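You operate a simulated robot arm through the tools that you are given. There is no shell and no other tool.

Carry out the task below with a simulated robot arm. There is one attempt and no reset: what you move stays moved.

Task
Coat the green dipper's nut in two dips, till the dip panel shows 20 m or less owed.
Fine: first over well 1, then over the cooler well 3; by its handle, one press of the dip button each, hands clear while the lift runs; stand it back; the wax is at 70 C at most and its heater stays on. Set down upright: what you pick out.

The check looks at the end state, three seconds after you hand in, the way a careful person would. Anything else that was tipped, shoved, dropped, spilled or broken makes it a failure.

Robot
A 6-joint arm with a two-finger parallel gripper, fixed in place. Base frame: the origin is at the foot of the arm, x ahead of it, y to its left, z up; the work surface is at about z = 765. Lengths are in mm, angles in degrees, forces in N, time in s.
With the tool pointing down near the work surface it reaches from about 260 to 680 mm from the base axis. Its first joint turns from -66.0 to 66.0 degrees. Payload 2.9 kg.
The tool frame sits at the grasp point between the pads (the TCP): z along the fingers, y along the line on which they close. The tips reach 30 mm beyond it. Largest opening 110 mm; finger width 20, thickness 10; the body of the gripper, 48 by 112 mm, starts 55 mm behind the TCP.
Orientation is that of the tool frame in the base frame, as a unit quaternion [w, x, y, z]. With the fingers straight down and closing along the base's y, the tool's x points along the base's -x, its y along +y and its z along -z.

Tools
- The arm moves only by the tool arm_command. Its argument "steps" is a list of rows, each a list of 7 numbers: the turn, a rotation vector about the tool's x, y, z in degrees, then the shift along the tool's x, y, z in mm, then the closure, from 0 (fully open) to 1 (shut). In form: [[wx, wy, wz, x, y, z, jaw], ...]. A call has 1 to 20 rows; each row shifts and turns the commanded pose from where the row before left it, along the tool's axes as they then stand. A row lasts 0.2 s, in which the tool goes at most 50 mm and 8.6 degrees; a call with a longer step from one row to the next is refused whole, and so is a gripper value outside its range. Where a pose cannot be reached the arm comes as near as it can. A force on the tool above 40 N (or 10 N above the force at the start of the call, whichever is more), or a blocked arm, ends the call early, and 0.2 s more pass. The fingers move at their own pace (about 108 mm/s each) and stop on an object; they squeeze with about 32 N. The grip force told is the motor's: it shows also when the fingers shut on nothing. Time passes only in rows, and 0.2 s behind the last, so rows that do not move let the fingers close. The reply holds the time, the measured pose of the TCP, the force on the tool along the base axes, the opening and the grip force, in the units named above and with some noise, with the torque about the TCP (base axes, N m) and any sound that the robot's microphone picked up.
- Cameras (640 x 400 px; columns grow to the right, rows downward): "scene" is fixed at [70.7, 433.3, 1378.3]; the picture's right is [-0.79, -0.61, 0.00], its down [-0.37, 0.48, -0.79] and it looks along [0.48, -0.63, -0.61] (base axes); focal length 348 px, centre (320, 200). "wrist" rides on the gripper at [72, 17, -103] in the tool frame; the picture's right is [-0.23, 0.97, 0.00], its down [-0.76, -0.18, -0.62] and it looks along [-0.61, -0.14, 0.78] (tool axes); focal length 222 px, centre (320, 200). There is no depth. A picture from a camera that has moved, and an enlarged one, comes with that camera's place and axes in the base frame and with its lens.
- capture(camera): a new picture of that camera. No time passes.
- zoom(camera, box): a new picture of the part [left, top, right, bottom] of that camera's present view, enlarged. No time passes.
- close_job(): hands the job in; it is judged then, once.

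Nothing tells you positions but the pictures and the camera data. Unless the task says otherwise, let go and move clear before handing in.

The tools are called after "Emit:" as name(argument=value, ...) on one line, values as JSON. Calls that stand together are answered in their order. arm_command: Moves the arm, as the interface text tells. Its arguments: {"type":"object","properties":{"steps":{"type":"array","items":{"type":"array","items":{"type":"number"}}}},"required":["steps"]} The other tools are called the same way: capture (camera) takes a picture; zoom (camera, box) takes an enlarged picture of a part of a camera's view; close_job () hands the job in.

At the start:

```text
clock: 0.0
eef_pos: [343.8, -160.7, 1130.8]
ee_rot: [0.0, 0.001, 1.0, 0.0]
force: [-0.1, -0.2, -0.1]
torque: [0.0, -0.01, 0.0]
grip_width: 109.8
grip_force: 0.0
```

scene: 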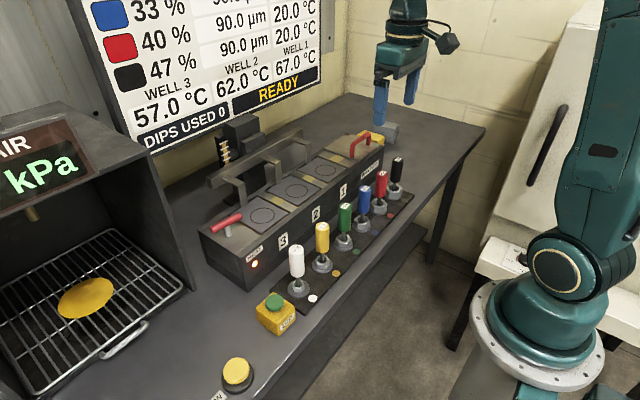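
wrist: 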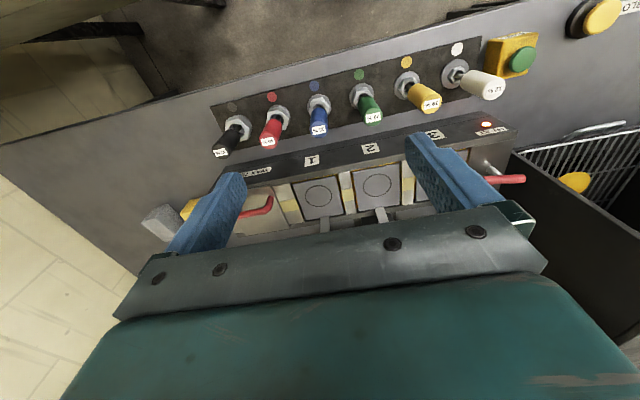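

I see a bench with a wax bath (wells 1–3), a row of six coloured dippers on a rack, a green button on a yellow box, and a panel on the wall. I'll look closer at each before moving anything.

Emit:
zoom(camera="scene", box=[60, 0, 340, 175])

Emit:
zoom(camera="scene", box=[190, 110, 430, 260])

Emit:
zoom(camera="scene", box=[200, 220, 360, 320])

Emit:
zoom(camera="wrist", box=[200, 30, 560, 255])

Emit:
zoom(camera="scene", box=[180, 320, 340, 400])

```text
2.29 times, centred on (200, 88) of scene
camera zoom: at [70.7, 433.3, 1378.3], right [-0.79, -0.61, 0.0], down [-0.37, 0.48, -0.79], along [0.48, -0.63, -0.61], focal length 795 px, centre (594, 457)
```

zoom: 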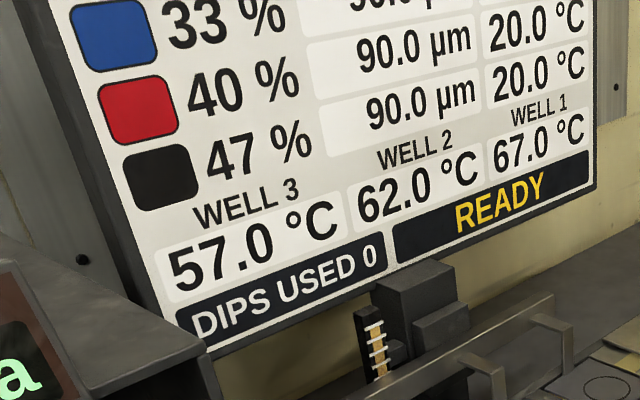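

```text
2.67 times, centred on (310, 185) of scene
camera zoom: at [70.7, 433.3, 1378.3], right [-0.79, -0.61, 0.0], down [-0.37, 0.48, -0.79], along [0.48, -0.63, -0.61], focal length 928 px, centre (347, 240)
```

zoom: 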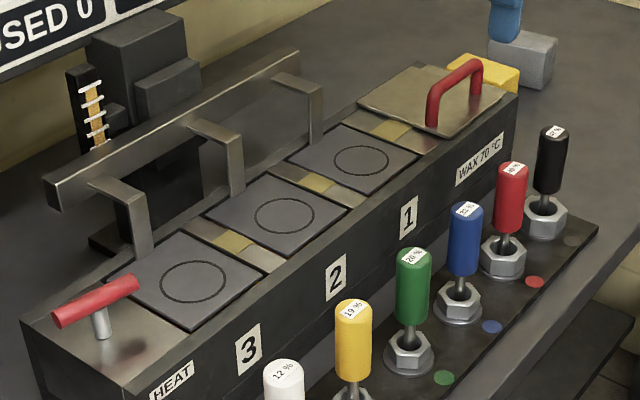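

```text
4.00 times, centred on (280, 270) of scene
camera zoom: at [70.7, 433.3, 1378.3], right [-0.79, -0.61, 0.0], down [-0.37, 0.48, -0.79], along [0.48, -0.63, -0.61], focal length 1392 px, centre (480, -80)
```

zoom: 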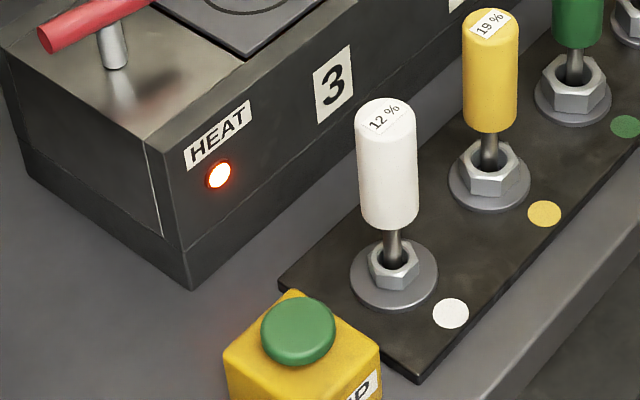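

```text
1.78 times, centred on (380, 142) of wrist
camera zoom: at [271.6, -143.2, 1234.0], right [0.23, 0.97, 0.0], down [0.76, -0.18, 0.62], along [0.61, -0.14, -0.78], focal length 395 px, centre (213, 302)
```

zoom: 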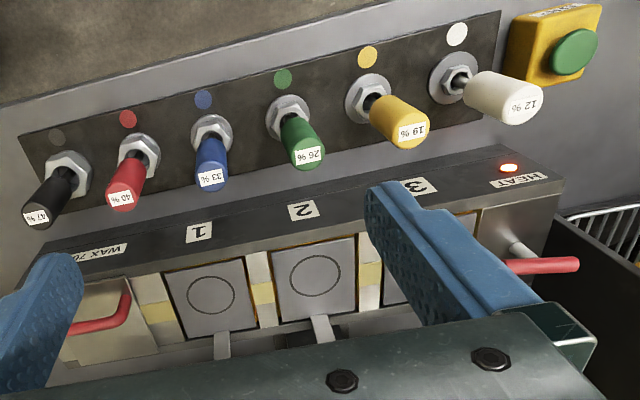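

```text
4.00 times, centred on (260, 360) of scene
camera zoom: at [70.7, 433.3, 1378.3], right [-0.79, -0.61, 0.0], down [-0.37, 0.48, -0.79], along [0.48, -0.63, -0.61], focal length 1392 px, centre (560, -440)
```

zoom: 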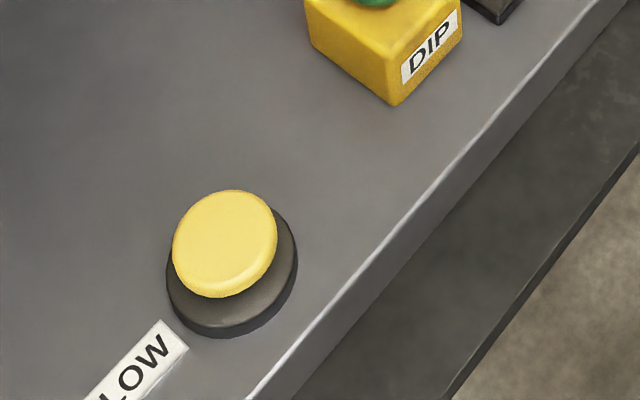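

The bath runs along y at x≈540 with its top near z≈870: well 1 at about (541,-206), well 2 at (540,-87), well 3 at (540,33). The green dipper stands at about (394,-85) with its handle top near z≈896. The panel's green row is out of the scene camera's view, so I'll tilt the wrist to read the whole panel.

Emit:
arm_command(steps=[[0, 0, 0, 0, 0, -40, 0], [0, 0, 0, 0, 0, -40, 0], [0, -8, 0, 0, 0, 0, 0], [0, -8, 0, 0, 0, 0, 0], [0, -8, 0, 0, 0, 0, 0], [0, -8, 0, 0, 0, 0, 0], [0, -8, 0, 0, 0, 0, 0], [0, -8, 0, 0, 0, 0, 0], [0, -8, 0, 0, 0, 0, 0]])

Emit:
capture(camera="wrist")

Emit:
capture(camera="scene")

```text
clock: 2.0
eef_pos: [344.9, -159.9, 1210.0]
ee_rot: [0.471, 0.0, 0.882, 0.0]
force: [0.1, 1.1, 0.5]
torque: [0.0, -0.01, -0.04]
grip_width: 110.1
grip_force: 0.0
```

```text
taken
camera wrist: at [217.8, -143.0, 1207.9], right [0.13, 0.97, 0.19], down [-0.09, -0.18, 0.98], along [0.99, -0.14, 0.07], focal length 222 px, centre (320, 200)
```

wrist: 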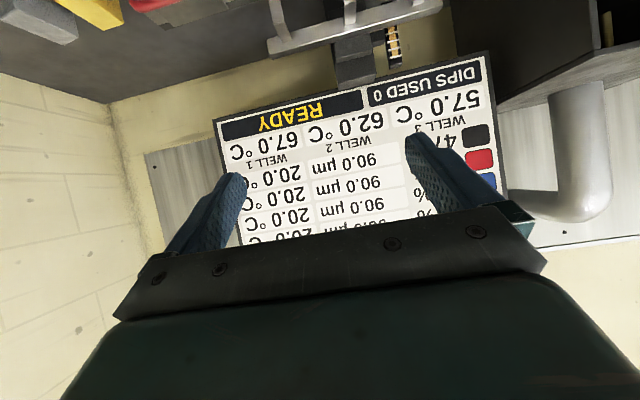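

```text
taken
```

scene: 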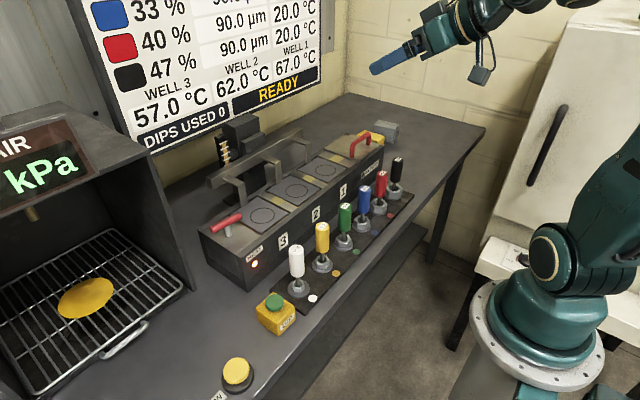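

The panel is on the far wall, currently half hidden by the gripper in the wrist view. I'll tilt a bit more and raise the tool to see its upper rows.

Emit:
arm_command(steps=[[0, -8, 0, 0, 0, 0, 0], [0, -8, 0, 0, 0, 0, 0], [0, -8, 0, 0, 0, 0, 0], [0, 0, 0, -40, 0, -20, 0], [0, 0, 0, -40, 0, -20, 0]])

Emit:
capture(camera="wrist")

```text
clock: 3.2
eef_pos: [333.1, -152.1, 1297.1]
ee_rot: [0.643, -0.001, 0.766, 0.001]
force: [-0.1, 0.4, -0.4]
torque: [-0.01, 0.03, -0.01]
grip_width: 109.9
grip_force: 0.1
out of reach, approached as far as the arm can: row 4, 5
```

```text
taken
camera wrist: at [218.1, -135.3, 1243.1], right [0.04, 0.97, 0.22], down [-0.48, -0.18, 0.86], along [0.88, -0.14, 0.46], focal length 222 px, centre (320, 200)
```

wrist: 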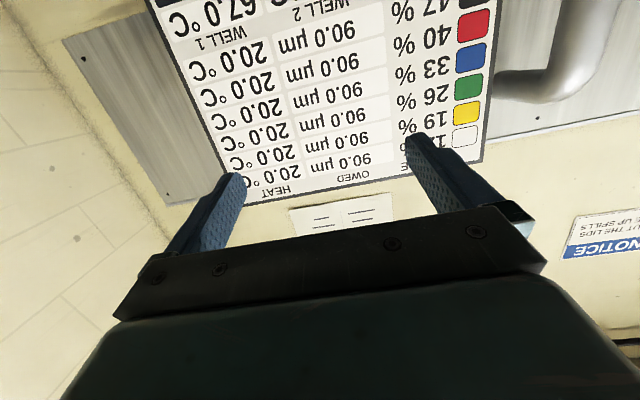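

Emit:
zoom(camera="wrist", box=[150, 0, 500, 220])

Emit:
zoom(camera="wrist", box=[280, 185, 410, 245])

Emit:
zoom(camera="wrist", box=[540, 190, 640, 270])

```text
1.82 times, centred on (325, 110) of wrist
camera zoom: at [218.1, -135.3, 1243.1], right [0.04, 0.97, 0.22], down [-0.48, -0.18, 0.86], along [0.88, -0.14, 0.46], focal length 404 px, centre (311, 364)
```

zoom: 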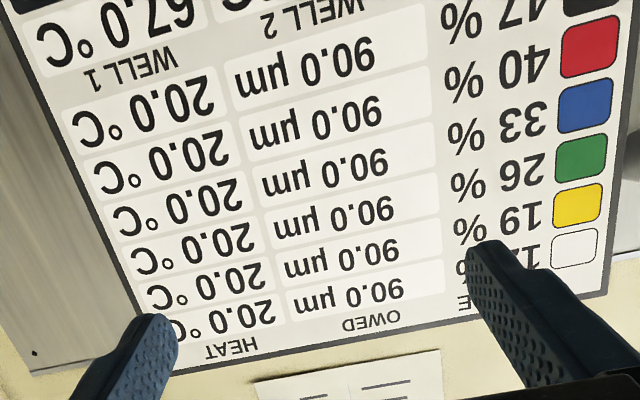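

```text
4.92 times, centred on (345, 215) of wrist
camera zoom: at [218.1, -135.3, 1243.1], right [0.04, 0.97, 0.22], down [-0.48, -0.18, 0.86], along [0.88, -0.14, 0.46], focal length 1094 px, centre (197, 126)
```

zoom: 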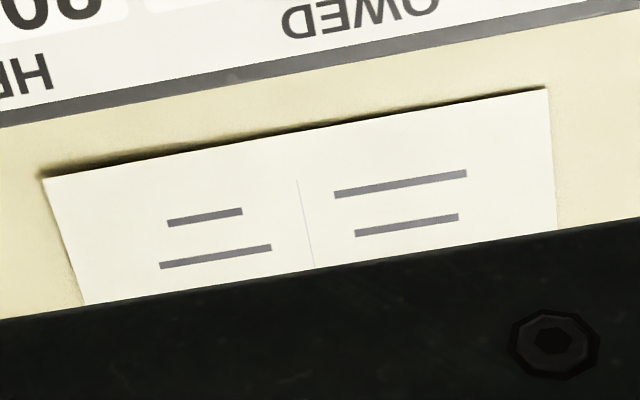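

```text
5.00 times, centred on (590, 230) of wrist
camera zoom: at [218.1, -135.3, 1243.1], right [0.04, 0.97, 0.22], down [-0.48, -0.18, 0.86], along [0.88, -0.14, 0.46], focal length 1111 px, centre (-1030, 50)
```

zoom: 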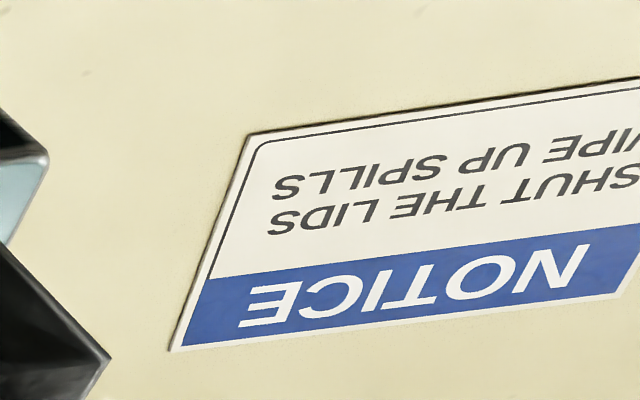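

The panel columns are a percentage, OWED (µm) and HEAT (°C); green is at 26 %, 90.0 µm owed, 20.0 °C, with 0 dips used and READY. Next I'll return the tool to pointing down and look closely at the green dipper from above.

Emit:
arm_command(steps=[[0, 0, 0, 40, 0, 20, 0], [0, 0, 0, 40, 0, 20, 0], [0, 8, 0, 0, 0, 0, 0], [0, 8, 0, 0, 0, 0, 0], [0, 8, 0, 0, 0, 0, 0], [0, 8, 0, 0, 0, 0, 0], [0, 8, 0, 0, 0, 0, 0], [0, 8, 0, 0, 0, 0, 0], [0, 8, 0, 0, 0, 0, 0], [0, 8, 0, 0, 0, 0, 0], [0, 8, 0, 0, 0, 0, 0], [0, 8, 0, 0, 0, 0, 0], [0, 0, 0, 0, 0, 0, 0]])

```text
clock: 6.0
eef_pos: [360.0, -153.0, 1211.4]
ee_rot: [-0.001, 0.0, 1.0, 0.0]
force: [0.4, -0.3, 0.5]
torque: [0.0, 0.0, -0.02]
grip_width: 110.1
grip_force: 0.0
```

The tool is straight down again at (360,-153,1211). I'll move it above the green dipper at a safe height and look.

Emit:
arm_command(steps=[[0, 0, 0, -17, 34, 40, 0.4], [0, 0, 0, -17, 34, 40, 0.4], [0, 0, 0, 0, 0, 45, 0.4], [0, 0, 0, 0, 0, 45, 0.4], [0, 0, 0, 0, 0, 30, 0.4], [0, 0, 0, 0, 0, 0, 0.4]])

Emit:
capture(camera="wrist")

Emit:
capture(camera="scene")

```text
refused: row 1 steps farther than a row can; nothing moved
```

```text
taken
camera wrist: at [286.9, -135.4, 1314.4], right [0.23, 0.97, 0.0], down [0.76, -0.18, 0.62], along [0.61, -0.14, -0.78], focal length 222 px, centre (320, 200)
```

wrist: 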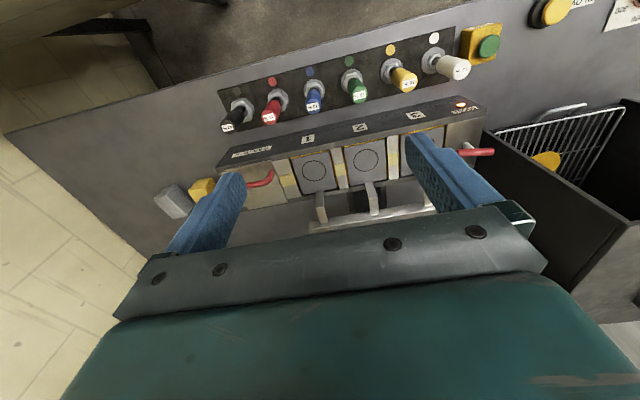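

```text
taken
```

scene: 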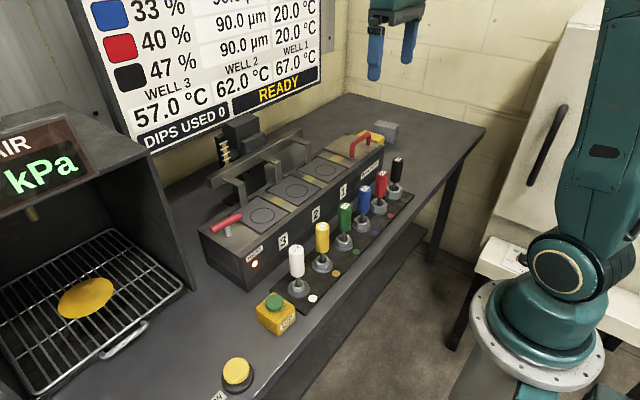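

The first row stepped slightly too far, so nothing moved. I'll send the same move toward the green dipper with smaller steps.

Emit:
arm_command(steps=[[0, 0, 0, -12, 23, 35, 0.4], [0, 0, 0, -11, 23, 35, 0.4], [0, 0, 0, -11, 22, 35, 0.4], [0, 0, 0, 0, 0, 45, 0.4], [0, 0, 0, 0, 0, 45, 0.4], [0, 0, 0, 0, 0, 0, 0.4]])

Emit:
capture(camera="wrist")

Emit:
capture(camera="scene")

```text
clock: 7.4
eef_pos: [394.4, -84.7, 1016.9]
ee_rot: [0.0, 0.001, 1.0, 0.001]
force: [0.4, -1.5, 0.3]
torque: [0.02, 0.01, -0.01]
grip_width: 65.9
grip_force: 0.1
```

```text
taken
camera wrist: at [321.8, -67.9, 1119.1], right [0.23, 0.97, 0.0], down [0.76, -0.18, 0.62], along [0.61, -0.14, -0.78], focal length 222 px, centre (320, 200)
```

wrist: 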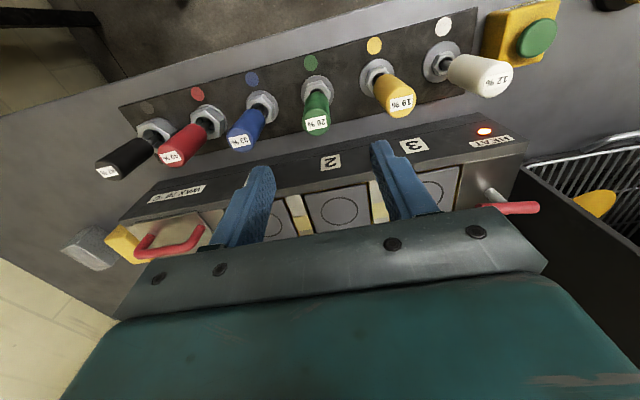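

```text
taken
```

scene: 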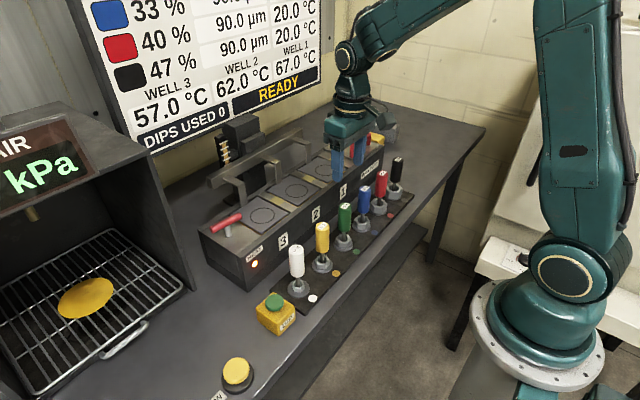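

The gripper is now above and the green dipper shows in the wrist view near the top centre. I'll zoom in to fix its position precisely.

Emit:
zoom(camera="wrist", box=[240, 40, 440, 165])

Emit:
zoom(camera="scene", box=[280, 170, 420, 258])

Emit:
zoom(camera="scene", box=[190, 110, 400, 241])

Emit:
zoom(camera="wrist", box=[420, 0, 580, 100])

```text
3.20 times, centred on (340, 102) of wrist
camera zoom: at [321.8, -67.9, 1119.1], right [0.23, 0.97, 0.0], down [0.76, -0.18, 0.62], along [0.61, -0.14, -0.78], focal length 711 px, centre (256, 512)
```

zoom: 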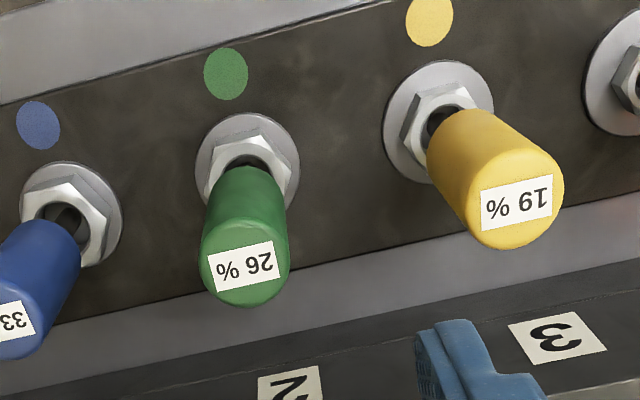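

```text
4.55 times, centred on (350, 214) of scene
camera zoom: at [70.7, 433.4, 1378.3], right [-0.79, -0.61, 0.0], down [-0.37, 0.48, -0.79], along [0.48, -0.63, -0.61], focal length 1581 px, centre (184, 136)
```

zoom: 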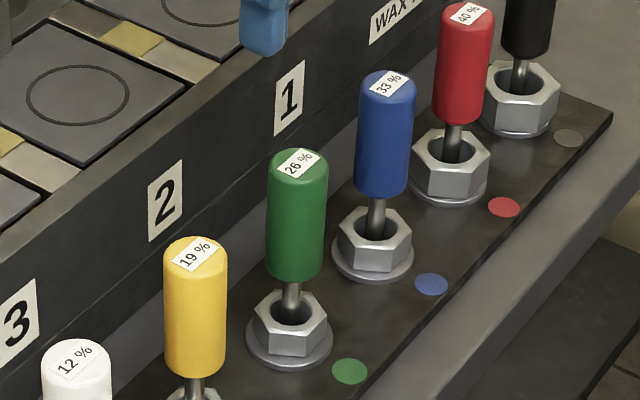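

```text
3.05 times, centred on (295, 176) of scene
camera zoom: at [70.7, 433.4, 1378.3], right [-0.79, -0.61, 0.0], down [-0.37, 0.48, -0.79], along [0.48, -0.63, -0.61], focal length 1060 px, centre (396, 275)
```

zoom: 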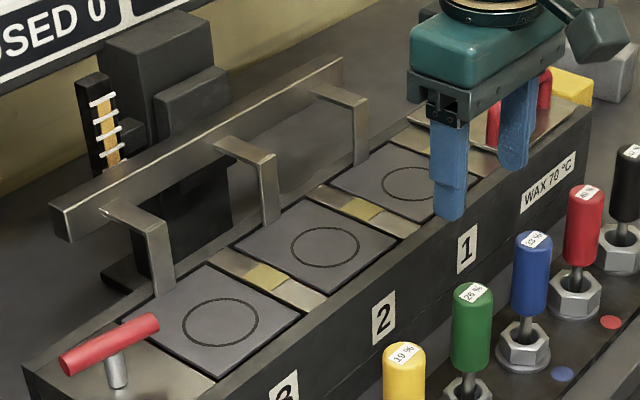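

```text
4.00 times, centred on (500, 50) of wrist
camera zoom: at [321.8, -67.9, 1119.1], right [0.23, 0.97, 0.0], down [0.76, -0.18, 0.62], along [0.61, -0.14, -0.78], focal length 888 px, centre (-400, 800)
```

zoom: 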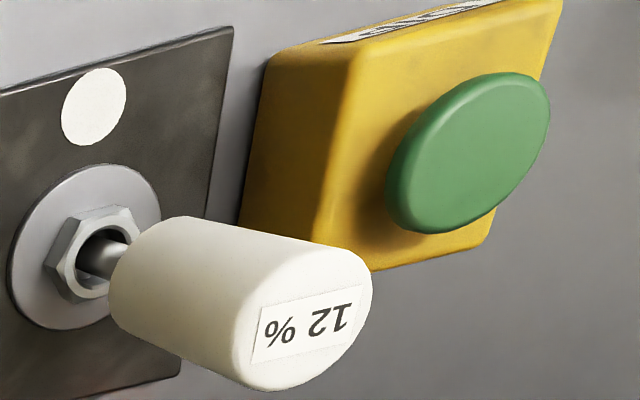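

The green dipper's saucer is about 47 mm across, its handle about 28 mm thick, standing near (397.5,-89.5), handle from z≈825 to 897, with its nut sitting on the saucer. I'll centre on it, come down to just above the handle and check.

Emit:
arm_command(steps=[[0, 0, 0, -3, -5, 20, 0.4], [0, 0, 0, 0, 0, 30, 0.4], [0, 0, 0, 0, 0, 20, 0.4], [0, 0, 0, 0, 0, 0, 0.4]])

Emit:
capture(camera="wrist")

Emit:
zoom(camera="scene", box=[280, 130, 440, 230])

```text
clock: 8.4
eef_pos: [396.5, -88.0, 945.6]
ee_rot: [0.0, -0.001, 1.0, 0.0]
force: [-0.7, 0.3, 0.6]
torque: [0.02, -0.02, 0.02]
grip_width: 66.1
grip_force: 0.0
```

```text
taken
camera wrist: at [324.0, -72.6, 1049.2], right [0.23, 0.97, 0.0], down [0.76, -0.18, 0.62], along [0.61, -0.14, -0.78], focal length 222 px, centre (320, 200)
```

wrist: 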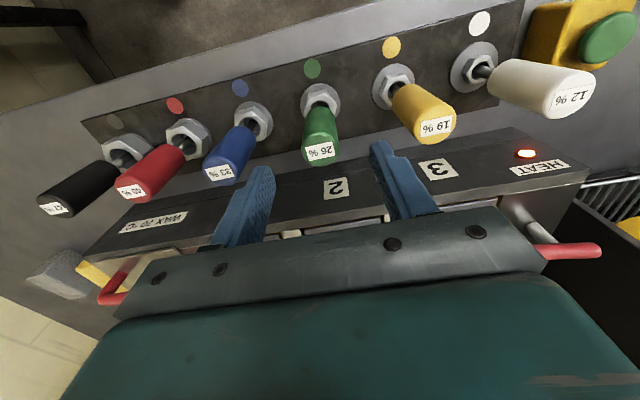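

```text
4.00 times, centred on (360, 180) of scene
camera zoom: at [70.7, 433.3, 1378.3], right [-0.79, -0.61, 0.0], down [-0.37, 0.48, -0.79], along [0.48, -0.63, -0.61], focal length 1392 px, centre (160, 280)
```

zoom: 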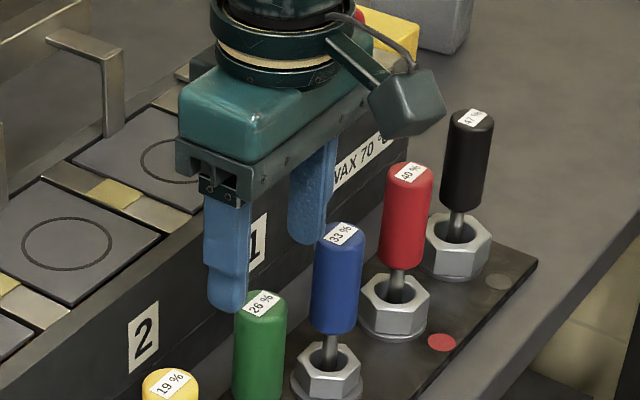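

The fingers straddle the handle's line just above it. I'll zoom the wrist view once more to confirm centring before going down.

Emit:
zoom(camera="wrist", box=[240, 60, 400, 160])

Emit:
zoom(camera="wrist", box=[200, 100, 440, 250])

```text
4.00 times, centred on (320, 110) of wrist
camera zoom: at [324.0, -72.6, 1049.2], right [0.23, 0.97, 0.0], down [0.76, -0.18, 0.62], along [0.61, -0.14, -0.78], focal length 888 px, centre (320, 560)
```

zoom: 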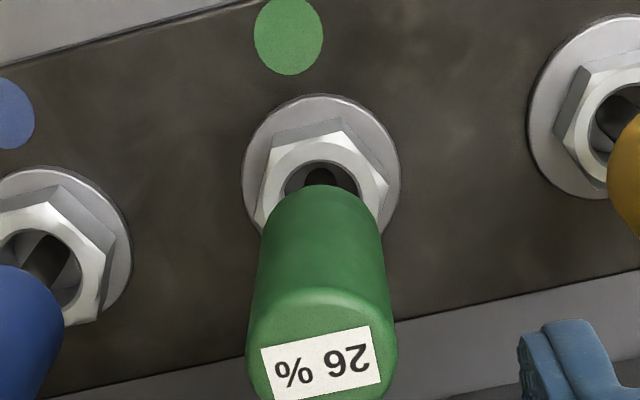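

```text
2.67 times, centred on (320, 175) of wrist
camera zoom: at [324.0, -72.6, 1049.2], right [0.23, 0.97, 0.0], down [0.76, -0.18, 0.62], along [0.61, -0.14, -0.78], focal length 592 px, centre (320, 267)
```

zoom: 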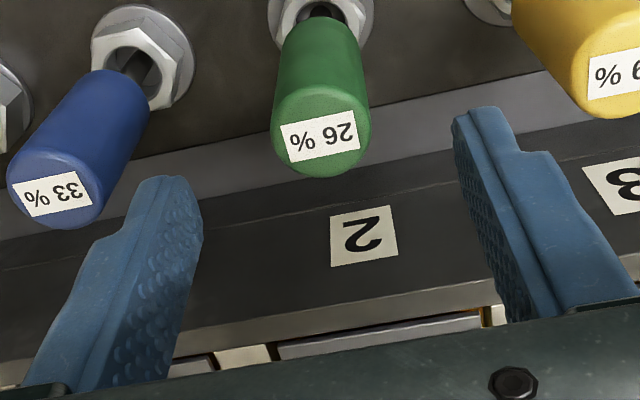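

The handle is centred between the fingers to within a couple of mm. I'll come down around it and close.

Emit:
arm_command(steps=[[0, 0, 0, -1.5, 0, 30, 0.4], [0, 0, 0, 0, 0, 30, 0.4], [0, 0, 0, 0, 0, 22, 0.4], [0, 0, 0, 0, 0, 0, 0.4]])

Emit:
capture(camera="wrist")

Emit:
zoom(camera="scene", box=[280, 160, 440, 260])

```text
clock: 9.4
eef_pos: [398.2, -90.9, 864.0]
ee_rot: [-0.001, 0.0, 1.0, 0.0]
force: [0.4, -0.1, 0.1]
torque: [0.01, -0.01, 0.0]
grip_width: 65.9
grip_force: 0.0
```

```text
taken
camera wrist: at [325.0, -73.3, 966.7], right [0.23, 0.97, 0.0], down [0.76, -0.18, 0.62], along [0.61, -0.14, -0.78], focal length 222 px, centre (320, 200)
```

wrist: 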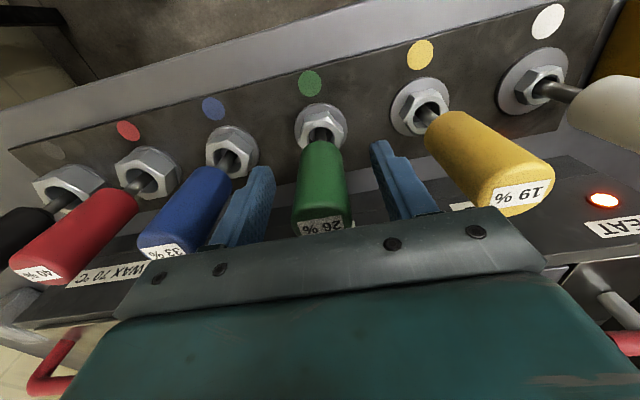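

```text
4.00 times, centred on (360, 210) of scene
camera zoom: at [70.7, 433.3, 1378.3], right [-0.79, -0.61, 0.0], down [-0.37, 0.48, -0.79], along [0.48, -0.63, -0.61], focal length 1392 px, centre (160, 160)
```

zoom: 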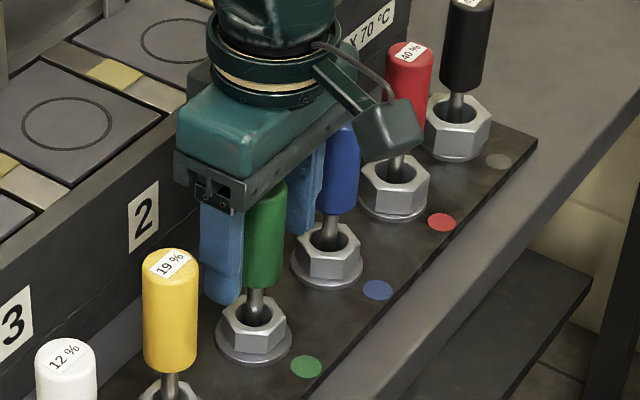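

The fingers are astride the green handle only, well above the nut. Closing the grip now.

Emit:
arm_command(steps=[[0, 0, 0, 0, 0, 0, 0.8], [0, 0, 0, 0, 0, 0, 1], [0, 0, 0, 0, 0, 0, 1], [0, 0, 0, 0, 0, 0, 1]])

Emit:
zoom(camera="scene", box=[280, 160, 440, 260])

```text
clock: 10.4
eef_pos: [397.5, -89.5, 864.2]
ee_rot: [0.0, 0.0, 1.0, 0.0]
force: [-0.2, -0.1, 0.3]
torque: [0.01, -0.03, 0.01]
grip_width: 29.4
grip_force: 31.8
```

```text
4.00 times, centred on (360, 210) of scene
camera zoom: at [70.7, 433.3, 1378.3], right [-0.79, -0.61, 0.0], down [-0.37, 0.48, -0.79], along [0.48, -0.63, -0.61], focal length 1392 px, centre (160, 160)
```

zoom: 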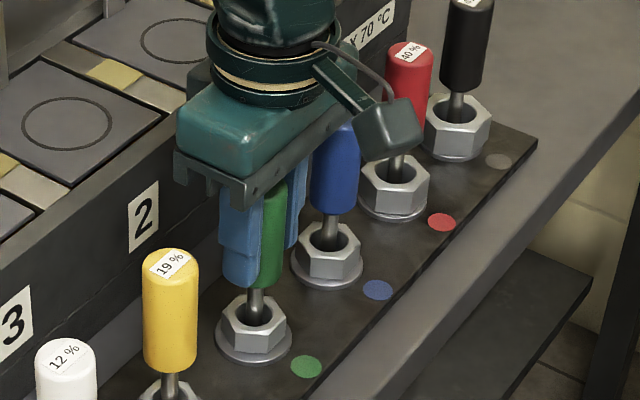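

The green handle is held (29.4 mm wide, 32 N). I'll lift straight up, slowly first.

Emit:
arm_command(steps=[[0, 0, 0, 0, 0, -5, 1], [0, 0, 0, 0, 0, -15, 1], [0, 0, 0, 0, 0, -30, 1], [0, 0, 0, 0, 0, -35, 1], [0, 0, 0, 0, 0, -35, 1], [0, 0, 0, 0, 0, -30, 1], [0, 0, 0, 0, 0, -10, 1], [0, 0, 0, 0, 0, 0, 1]])

Emit:
capture(camera="scene")

Emit:
capture(camera="wrist")

```text
clock: 12.2
eef_pos: [399.1, -90.0, 1024.2]
ee_rot: [0.001, 0.0, 1.0, 0.0]
force: [-0.6, 0.9, -1.7]
torque: [0.0, -0.01, 0.0]
grip_width: 29.1
grip_force: 31.9
```

```text
taken
```

scene: 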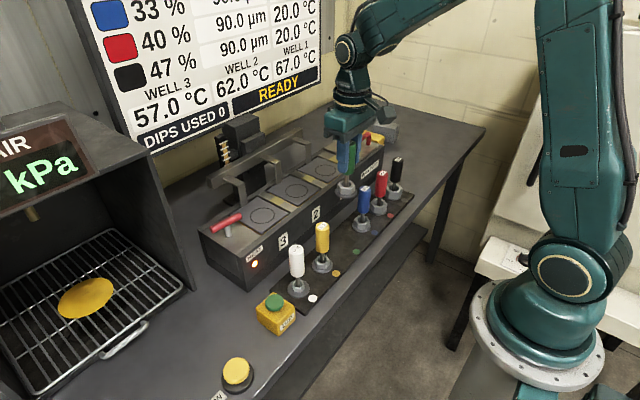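

```text
taken
camera wrist: at [325.2, -72.5, 1127.7], right [0.23, 0.97, 0.0], down [0.76, -0.18, 0.62], along [0.61, -0.14, -0.78], focal length 222 px, centre (320, 200)
```

wrist: 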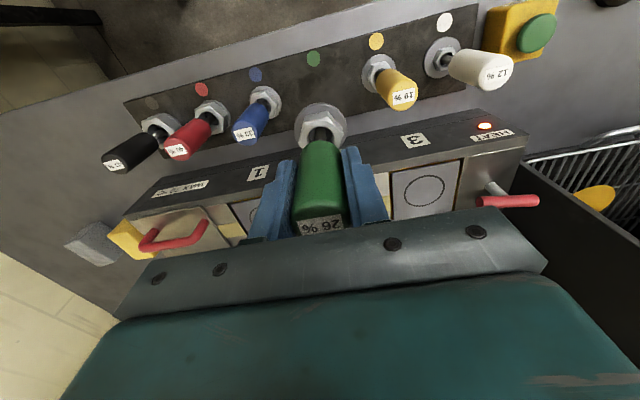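

The dipper is in the air, upright, with the nut seated. I'll zoom to measure the wells' rings more precisely before carrying it over.

Emit:
zoom(camera="wrist", box=[360, 110, 560, 235])

Emit:
zoom(camera="wrist", box=[140, 110, 340, 235])

Emit:
zoom(camera="scene", box=[190, 100, 400, 231])

```text
3.20 times, centred on (460, 172) of wrist
camera zoom: at [325.2, -72.5, 1127.7], right [0.23, 0.97, 0.0], down [0.76, -0.18, 0.62], along [0.61, -0.14, -0.78], focal length 711 px, centre (-128, 288)
```

zoom: 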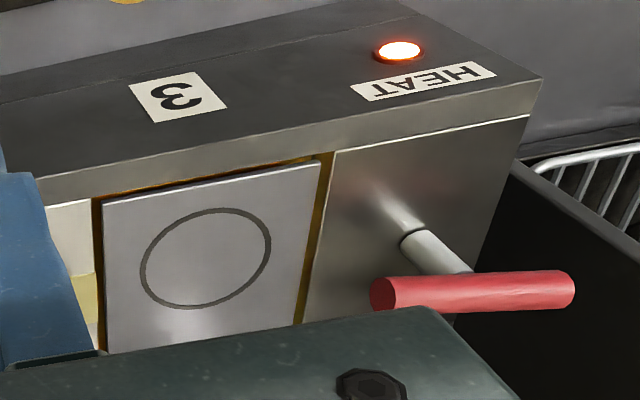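

```text
3.20 times, centred on (240, 172) of wrist
camera zoom: at [325.2, -72.5, 1127.7], right [0.23, 0.97, 0.0], down [0.76, -0.18, 0.62], along [0.61, -0.14, -0.78], focal length 711 px, centre (576, 288)
```

zoom: 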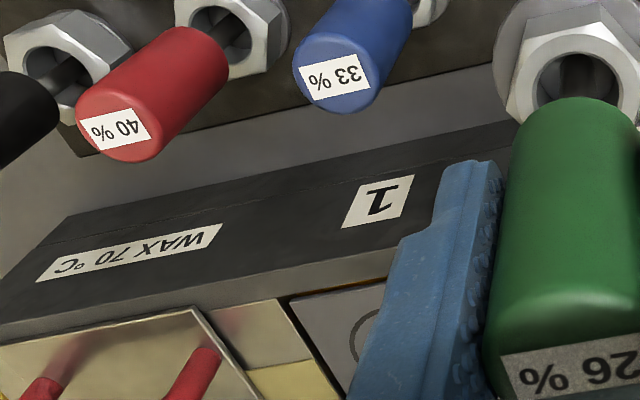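

```text
3.05 times, centred on (295, 166) of scene
camera zoom: at [70.7, 433.3, 1378.3], right [-0.79, -0.61, 0.0], down [-0.37, 0.48, -0.79], along [0.48, -0.63, -0.61], focal length 1060 px, centre (396, 305)
```

zoom: 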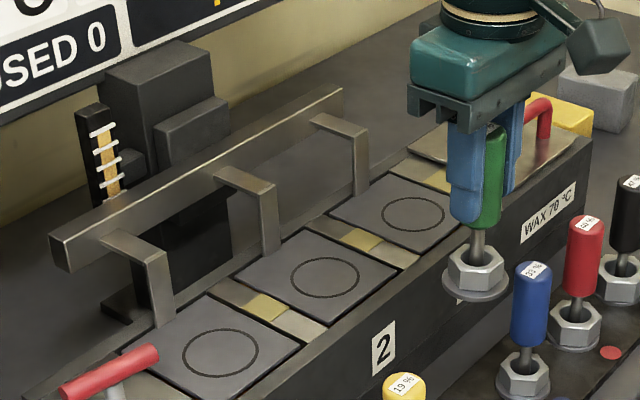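

Wells sit at about x=544, plate top z≈868: well 1 at y≈-209.5, well 3 at y≈31.5, with 58 mm rings. I'll carry the dipper over well 1 while staying high.

Emit:
arm_command(steps=[[0, 0, 0, 0, 0, -16, 1], [0, 0, 0, -28, -24, 0, 1], [0, 0, 0, -29.5, -24, 0, 1], [0, 0, 0, -29, -24, 0, 1], [0, 0, 0, -29, -24, 0, 1], [0, 0, 0, -30, -23.5, 0, 1], [0, 0, 0, 0, 0, 0, 1], [0, 0, 0, 0, 0, 0, 1]])

Emit:
capture(camera="scene")

Emit:
capture(camera="wrist")

Emit:
zoom(camera="scene", box=[250, 80, 410, 180])

```text
clock: 14.0
eef_pos: [544.8, -209.3, 1040.3]
ee_rot: [0.0, 0.0, 1.0, -0.001]
force: [0.6, 0.0, -2.1]
torque: [0.03, 0.01, 0.0]
grip_width: 29.1
grip_force: 32.2
```

```text
taken
```

scene: 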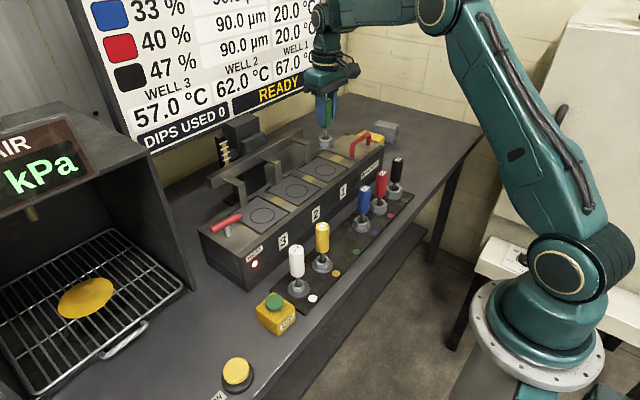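

```text
taken
camera wrist: at [471.3, -192.6, 1143.4], right [0.23, 0.97, 0.0], down [0.76, -0.18, 0.62], along [0.61, -0.14, -0.78], focal length 222 px, centre (320, 200)
```

wrist: 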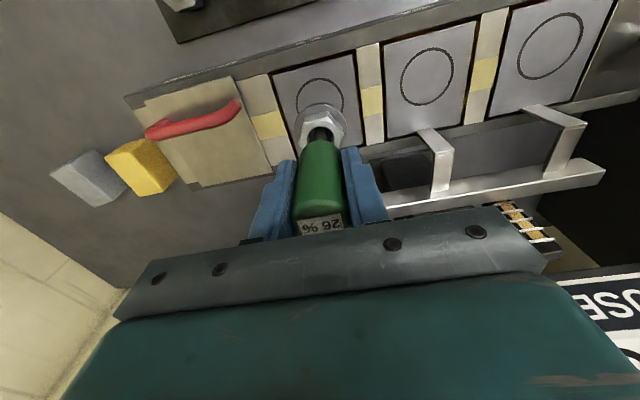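

```text
4.00 times, centred on (330, 130) of scene
camera zoom: at [70.7, 433.3, 1378.3], right [-0.79, -0.61, 0.0], down [-0.37, 0.48, -0.79], along [0.48, -0.63, -0.61], focal length 1392 px, centre (280, 480)
```

zoom: 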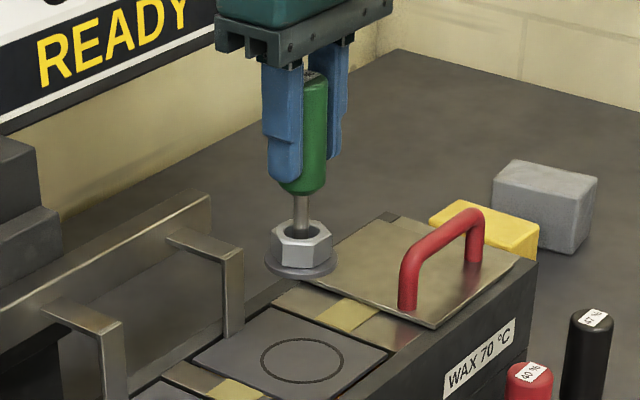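

The dipper hangs over well 1 and the wrist view shows the ring just beyond the saucer. I'll zoom to measure the ring's centre.

Emit:
zoom(camera="wrist", box=[240, 40, 400, 140])

Emit:
zoom(camera="wrist", box=[380, 0, 620, 150])

```text
4.00 times, centred on (320, 90) of wrist
camera zoom: at [471.3, -192.6, 1143.4], right [0.23, 0.97, 0.0], down [0.76, -0.18, 0.62], along [0.61, -0.14, -0.78], focal length 888 px, centre (320, 640)
```

zoom: 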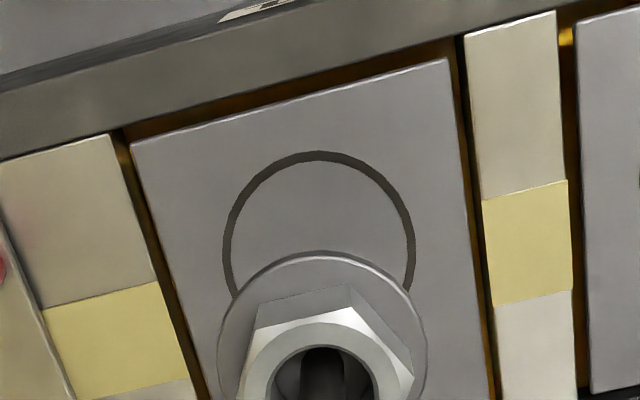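

```text
2.67 times, centred on (500, 75) of wrist
camera zoom: at [471.3, -192.6, 1143.4], right [0.23, 0.97, 0.0], down [0.76, -0.18, 0.62], along [0.61, -0.14, -0.78], focal length 592 px, centre (-160, 533)
```

zoom: 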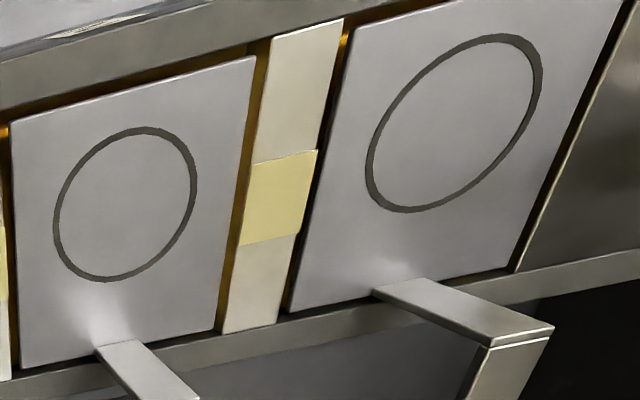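

The ring centre measures (542.6,-209.2), which matches the dipper's axis within about 1 mm. I'll lower to just above the plate, then feel for contact.

Emit:
arm_command(steps=[[0, 0, 0, 0, 0, 25, 1], [0, 0, 0, 0, 0, 25, 1], [0, 0, 0, 0, 0, 15, 1], [0, 0, 0, 0, 0, 5, 1], [0, 0, 0, 0, 0, 0, 1]])

Emit:
capture(camera="wrist")

Emit:
zoom(camera="scene", box=[250, 80, 410, 180])

```text
clock: 15.2
eef_pos: [543.4, -210.0, 970.5]
ee_rot: [0.0, 0.0, 1.0, 0.0]
force: [0.6, 0.5, -2.3]
torque: [0.03, 0.01, 0.01]
grip_width: 29.3
grip_force: 32.3
```

```text
taken
camera wrist: at [470.7, -192.2, 1073.1], right [0.23, 0.97, 0.0], down [0.76, -0.18, 0.62], along [0.61, -0.14, -0.78], focal length 222 px, centre (320, 200)
```

wrist: 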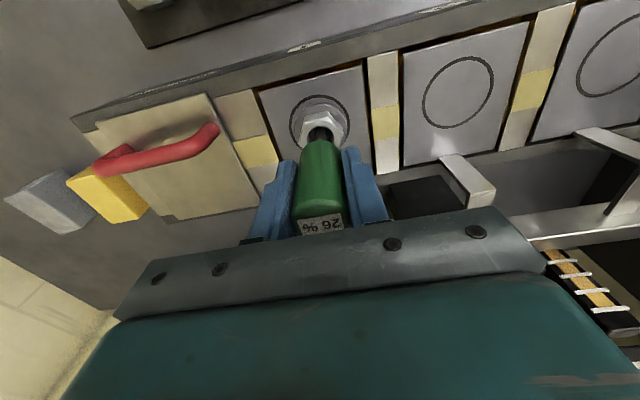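

```text
4.00 times, centred on (330, 130) of scene
camera zoom: at [70.7, 433.3, 1378.3], right [-0.79, -0.61, 0.0], down [-0.37, 0.48, -0.79], along [0.48, -0.63, -0.61], focal length 1392 px, centre (280, 480)
```

zoom: 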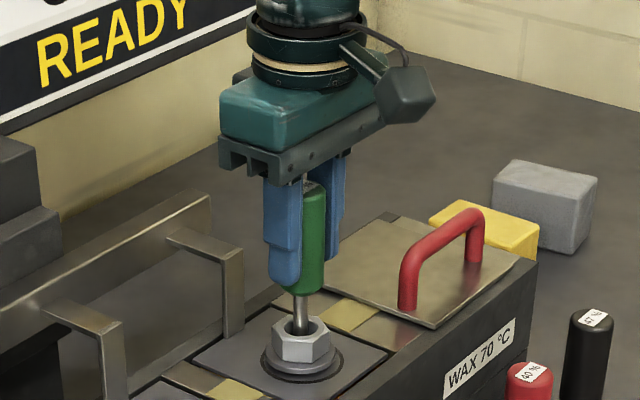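

The saucer is just above the ring and centred in it. Lowering the last few millimetres slowly while watching the force.

Emit:
arm_command(steps=[[0, 0, 0, 0, 0, 2, 1], [0, 0, 0, 0, 0, 2, 1], [0, 0, 0, 0, 0, 2, 1]])

Emit:
zoom(camera="wrist", box=[260, 60, 400, 148])

```text
clock: 16.0
eef_pos: [543.5, -210.0, 964.5]
ee_rot: [0.001, 0.001, 1.0, 0.0]
force: [-2.8, 0.8, 9.8]
torque: [0.3, 0.4, 0.04]
grip_width: 29.2
grip_force: 32.2
```

```text
4.55 times, centred on (330, 104) of wrist
camera zoom: at [470.5, -192.1, 1068.4], right [0.23, 0.97, 0.0], down [0.76, -0.18, 0.62], along [0.61, -0.14, -0.78], focal length 1010 px, centre (274, 636)
```

zoom: 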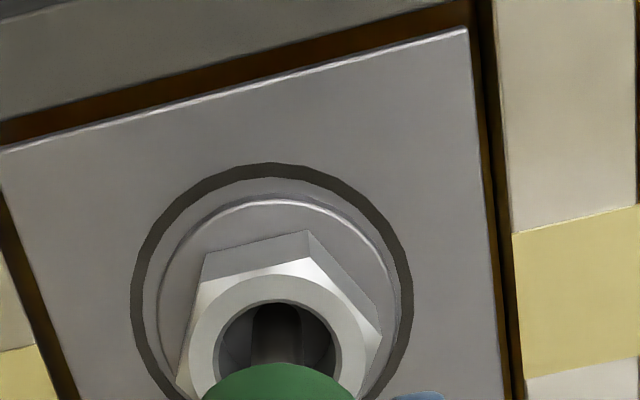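

Contact: force rose to about +10 N and the saucer sits inside the ring on well 1. I'll ease off 1 mm and open the fingers.

Emit:
arm_command(steps=[[0, 0, 0, 0, 0, -1, 1], [0, 0, 0, 0, 0, 0, 0.7], [0, 0, 0, 0, 0, 0, 0.4], [0, 0, 0, 0, 0, 0, 0.4]])

Emit:
capture(camera="wrist")

Emit:
zoom(camera="scene", box=[250, 80, 410, 180])

```text
clock: 17.0
eef_pos: [543.2, -208.7, 965.1]
ee_rot: [0.001, 0.0, 1.0, 0.001]
force: [0.1, 0.6, -0.1]
torque: [0.02, 0.03, -0.03]
grip_width: 66.0
grip_force: 0.2
```

```text
taken
camera wrist: at [470.7, -192.1, 1068.1], right [0.23, 0.97, 0.0], down [0.76, -0.18, 0.62], along [0.61, -0.14, -0.78], focal length 222 px, centre (320, 200)
```

wrist: 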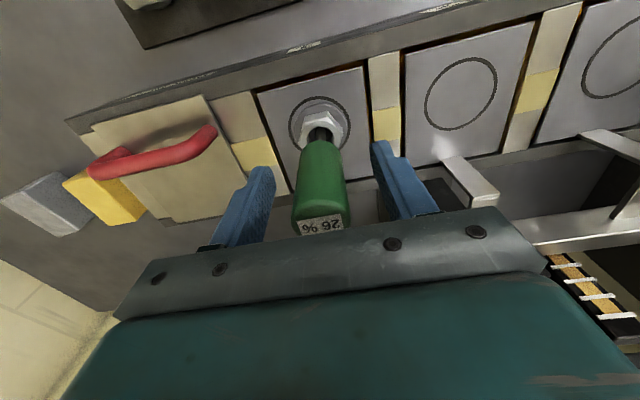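

```text
4.00 times, centred on (330, 130) of scene
camera zoom: at [70.7, 433.3, 1378.3], right [-0.79, -0.61, 0.0], down [-0.37, 0.48, -0.79], along [0.48, -0.63, -0.61], focal length 1392 px, centre (280, 480)
```

zoom: 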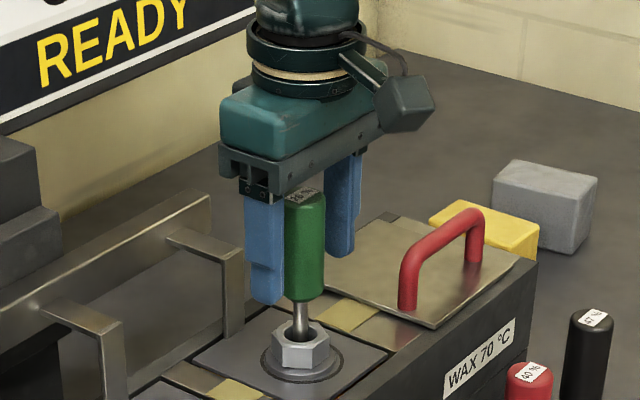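

The green dipper stands free and upright in well 1's ring. I'll rise clear and travel high to above the DIP button, closing the fingers on the way.

Emit:
arm_command(steps=[[0, 0, 0, 0, 0, -20, 0.4], [0, 0, 0, 0, 0, -35, 0.4], [0, 0, 0, 0, 0, -35, 0.4], [0, 0, 0, 17, 41, 0, 0.6], [0, 0, 0, 17, 41, 0, 0.8], [0, 0, 0, 17, 41, 0, 1], [0, 0, 0, 17, 41, 0, 1], [0, 0, 0, 17, 41, 0, 1], [0, 0, 0, 17, 41, 0, 1], [0, 0, 0, 17, 41, 0, 1], [0, 0, 0, 17, 41, 0, 1], [0, 0, 0, 17, 41, 0, 1], [0, 0, 0, 0, 0, 35, 1], [0, 0, 0, 0, 0, 35, 1], [0, 0, 0, 0, 0, 0, 1]])

Emit:
capture(camera="wrist")

Emit:
capture(camera="scene")

```text
clock: 20.2
eef_pos: [390.0, 160.3, 983.7]
ee_rot: [0.0, 0.0, 1.0, 0.0]
force: [0.5, 0.6, 0.0]
torque: [0.01, 0.01, 0.02]
grip_width: 0.0
grip_force: 32.3
```

```text
taken
camera wrist: at [317.8, 177.5, 1087.0], right [0.23, 0.97, 0.0], down [0.76, -0.18, 0.62], along [0.61, -0.14, -0.78], focal length 222 px, centre (320, 200)
```

wrist: 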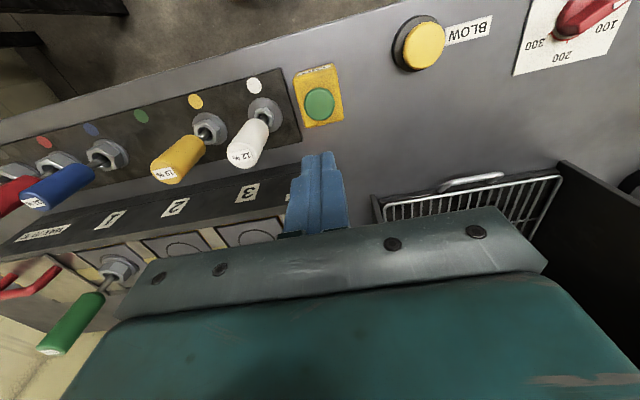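

```text
taken
```

scene: 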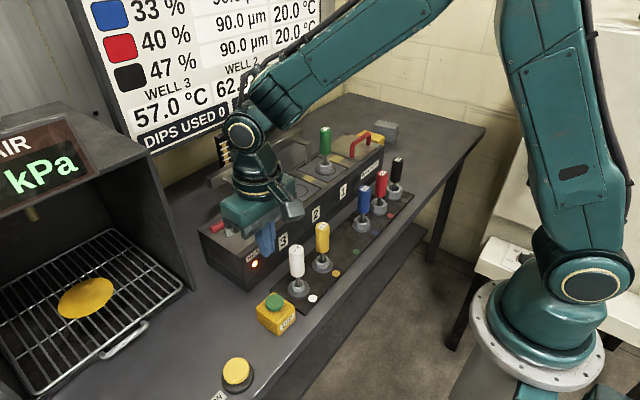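

I'm above the DIP button with fingers shut; the BLOW button and knob to the side are for the air cabinet and stay untouched. I'll zoom to place the button exactly.

Emit:
zoom(camera="wrist", box=[240, 50, 400, 150])

Emit:
zoom(camera="scene", box=[230, 270, 330, 345])

Emit:
zoom(camera="scene", box=[280, 110, 400, 185])

```text
4.00 times, centred on (320, 100) of wrist
camera zoom: at [317.8, 177.5, 1087.0], right [0.23, 0.97, 0.0], down [0.76, -0.18, 0.62], along [0.61, -0.14, -0.78], focal length 888 px, centre (320, 600)
```

zoom: 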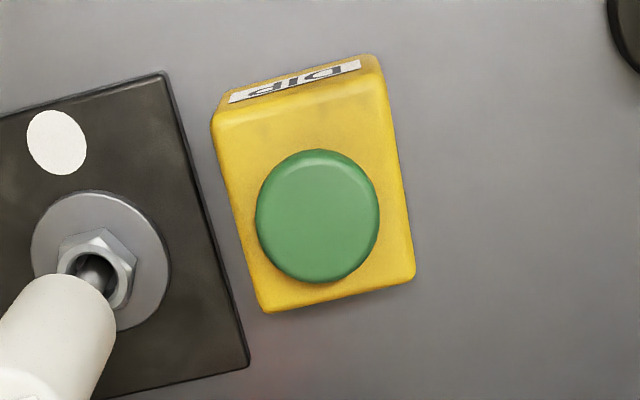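

```text
5.33 times, centred on (280, 308) of scene
camera zoom: at [70.7, 433.4, 1378.3], right [-0.79, -0.61, 0.0], down [-0.37, 0.48, -0.79], along [0.48, -0.63, -0.61], focal length 1855 px, centre (533, -373)
```

zoom: 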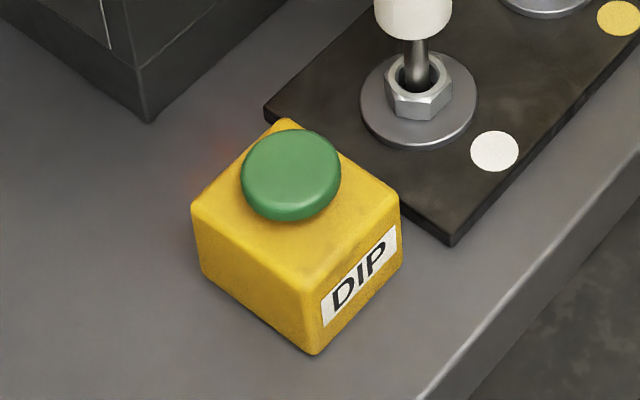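

```text
5.33 times, centred on (340, 148) of scene
camera zoom: at [70.7, 433.4, 1378.3], right [-0.79, -0.61, 0.0], down [-0.37, 0.48, -0.79], along [0.48, -0.63, -0.61], focal length 1855 px, centre (213, 480)
```

zoom: 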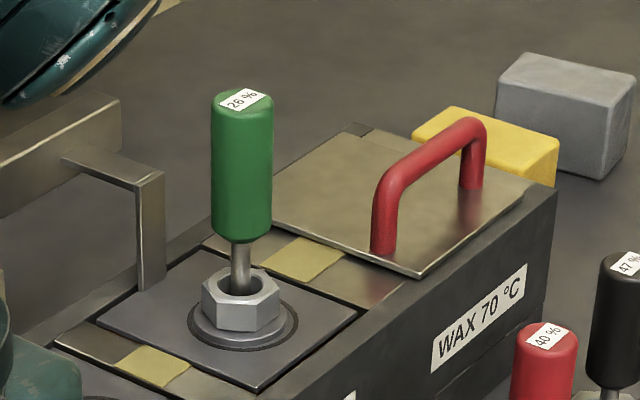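

The button's cap is 36 mm across at (390,160) with its top near z≈814. I'll shift 4 mm away from the white dipper for clearance and descend to just above it.

Emit:
arm_command(steps=[[0, 0, 0, 0, 4, 40, 1], [0, 0, 0, 0, 0, 40, 1], [0, 0, 0, 0, 0, 35, 1], [0, 0, 0, 0, 0, 17, 1], [0, 0, 0, 0, 0, 0, 1]])

Emit:
zoom(camera="scene", box=[210, 230, 370, 330])

Emit:
capture(camera="wrist")

```text
clock: 21.4
eef_pos: [389.9, 164.5, 852.6]
ee_rot: [0.0, 0.0, 1.0, 0.0]
force: [-0.5, 0.7, 0.6]
torque: [0.02, 0.0, -0.01]
grip_width: 0.0
grip_force: 32.2
```

```text
4.00 times, centred on (290, 280) of scene
camera zoom: at [70.7, 433.4, 1378.3], right [-0.79, -0.61, 0.0], down [-0.37, 0.48, -0.79], along [0.48, -0.63, -0.61], focal length 1392 px, centre (440, -120)
```

zoom: 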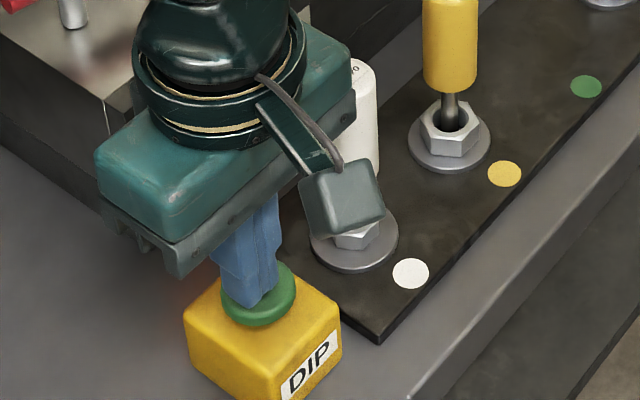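

```text
taken
camera wrist: at [316.8, 181.0, 956.3], right [0.23, 0.97, 0.0], down [0.76, -0.18, 0.62], along [0.61, -0.14, -0.78], focal length 222 px, centre (320, 200)
```

wrist: 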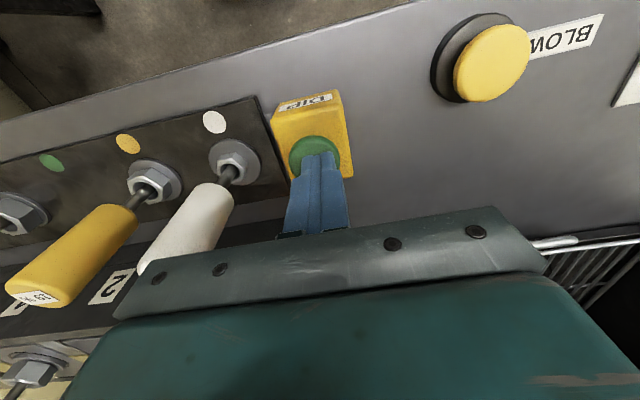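

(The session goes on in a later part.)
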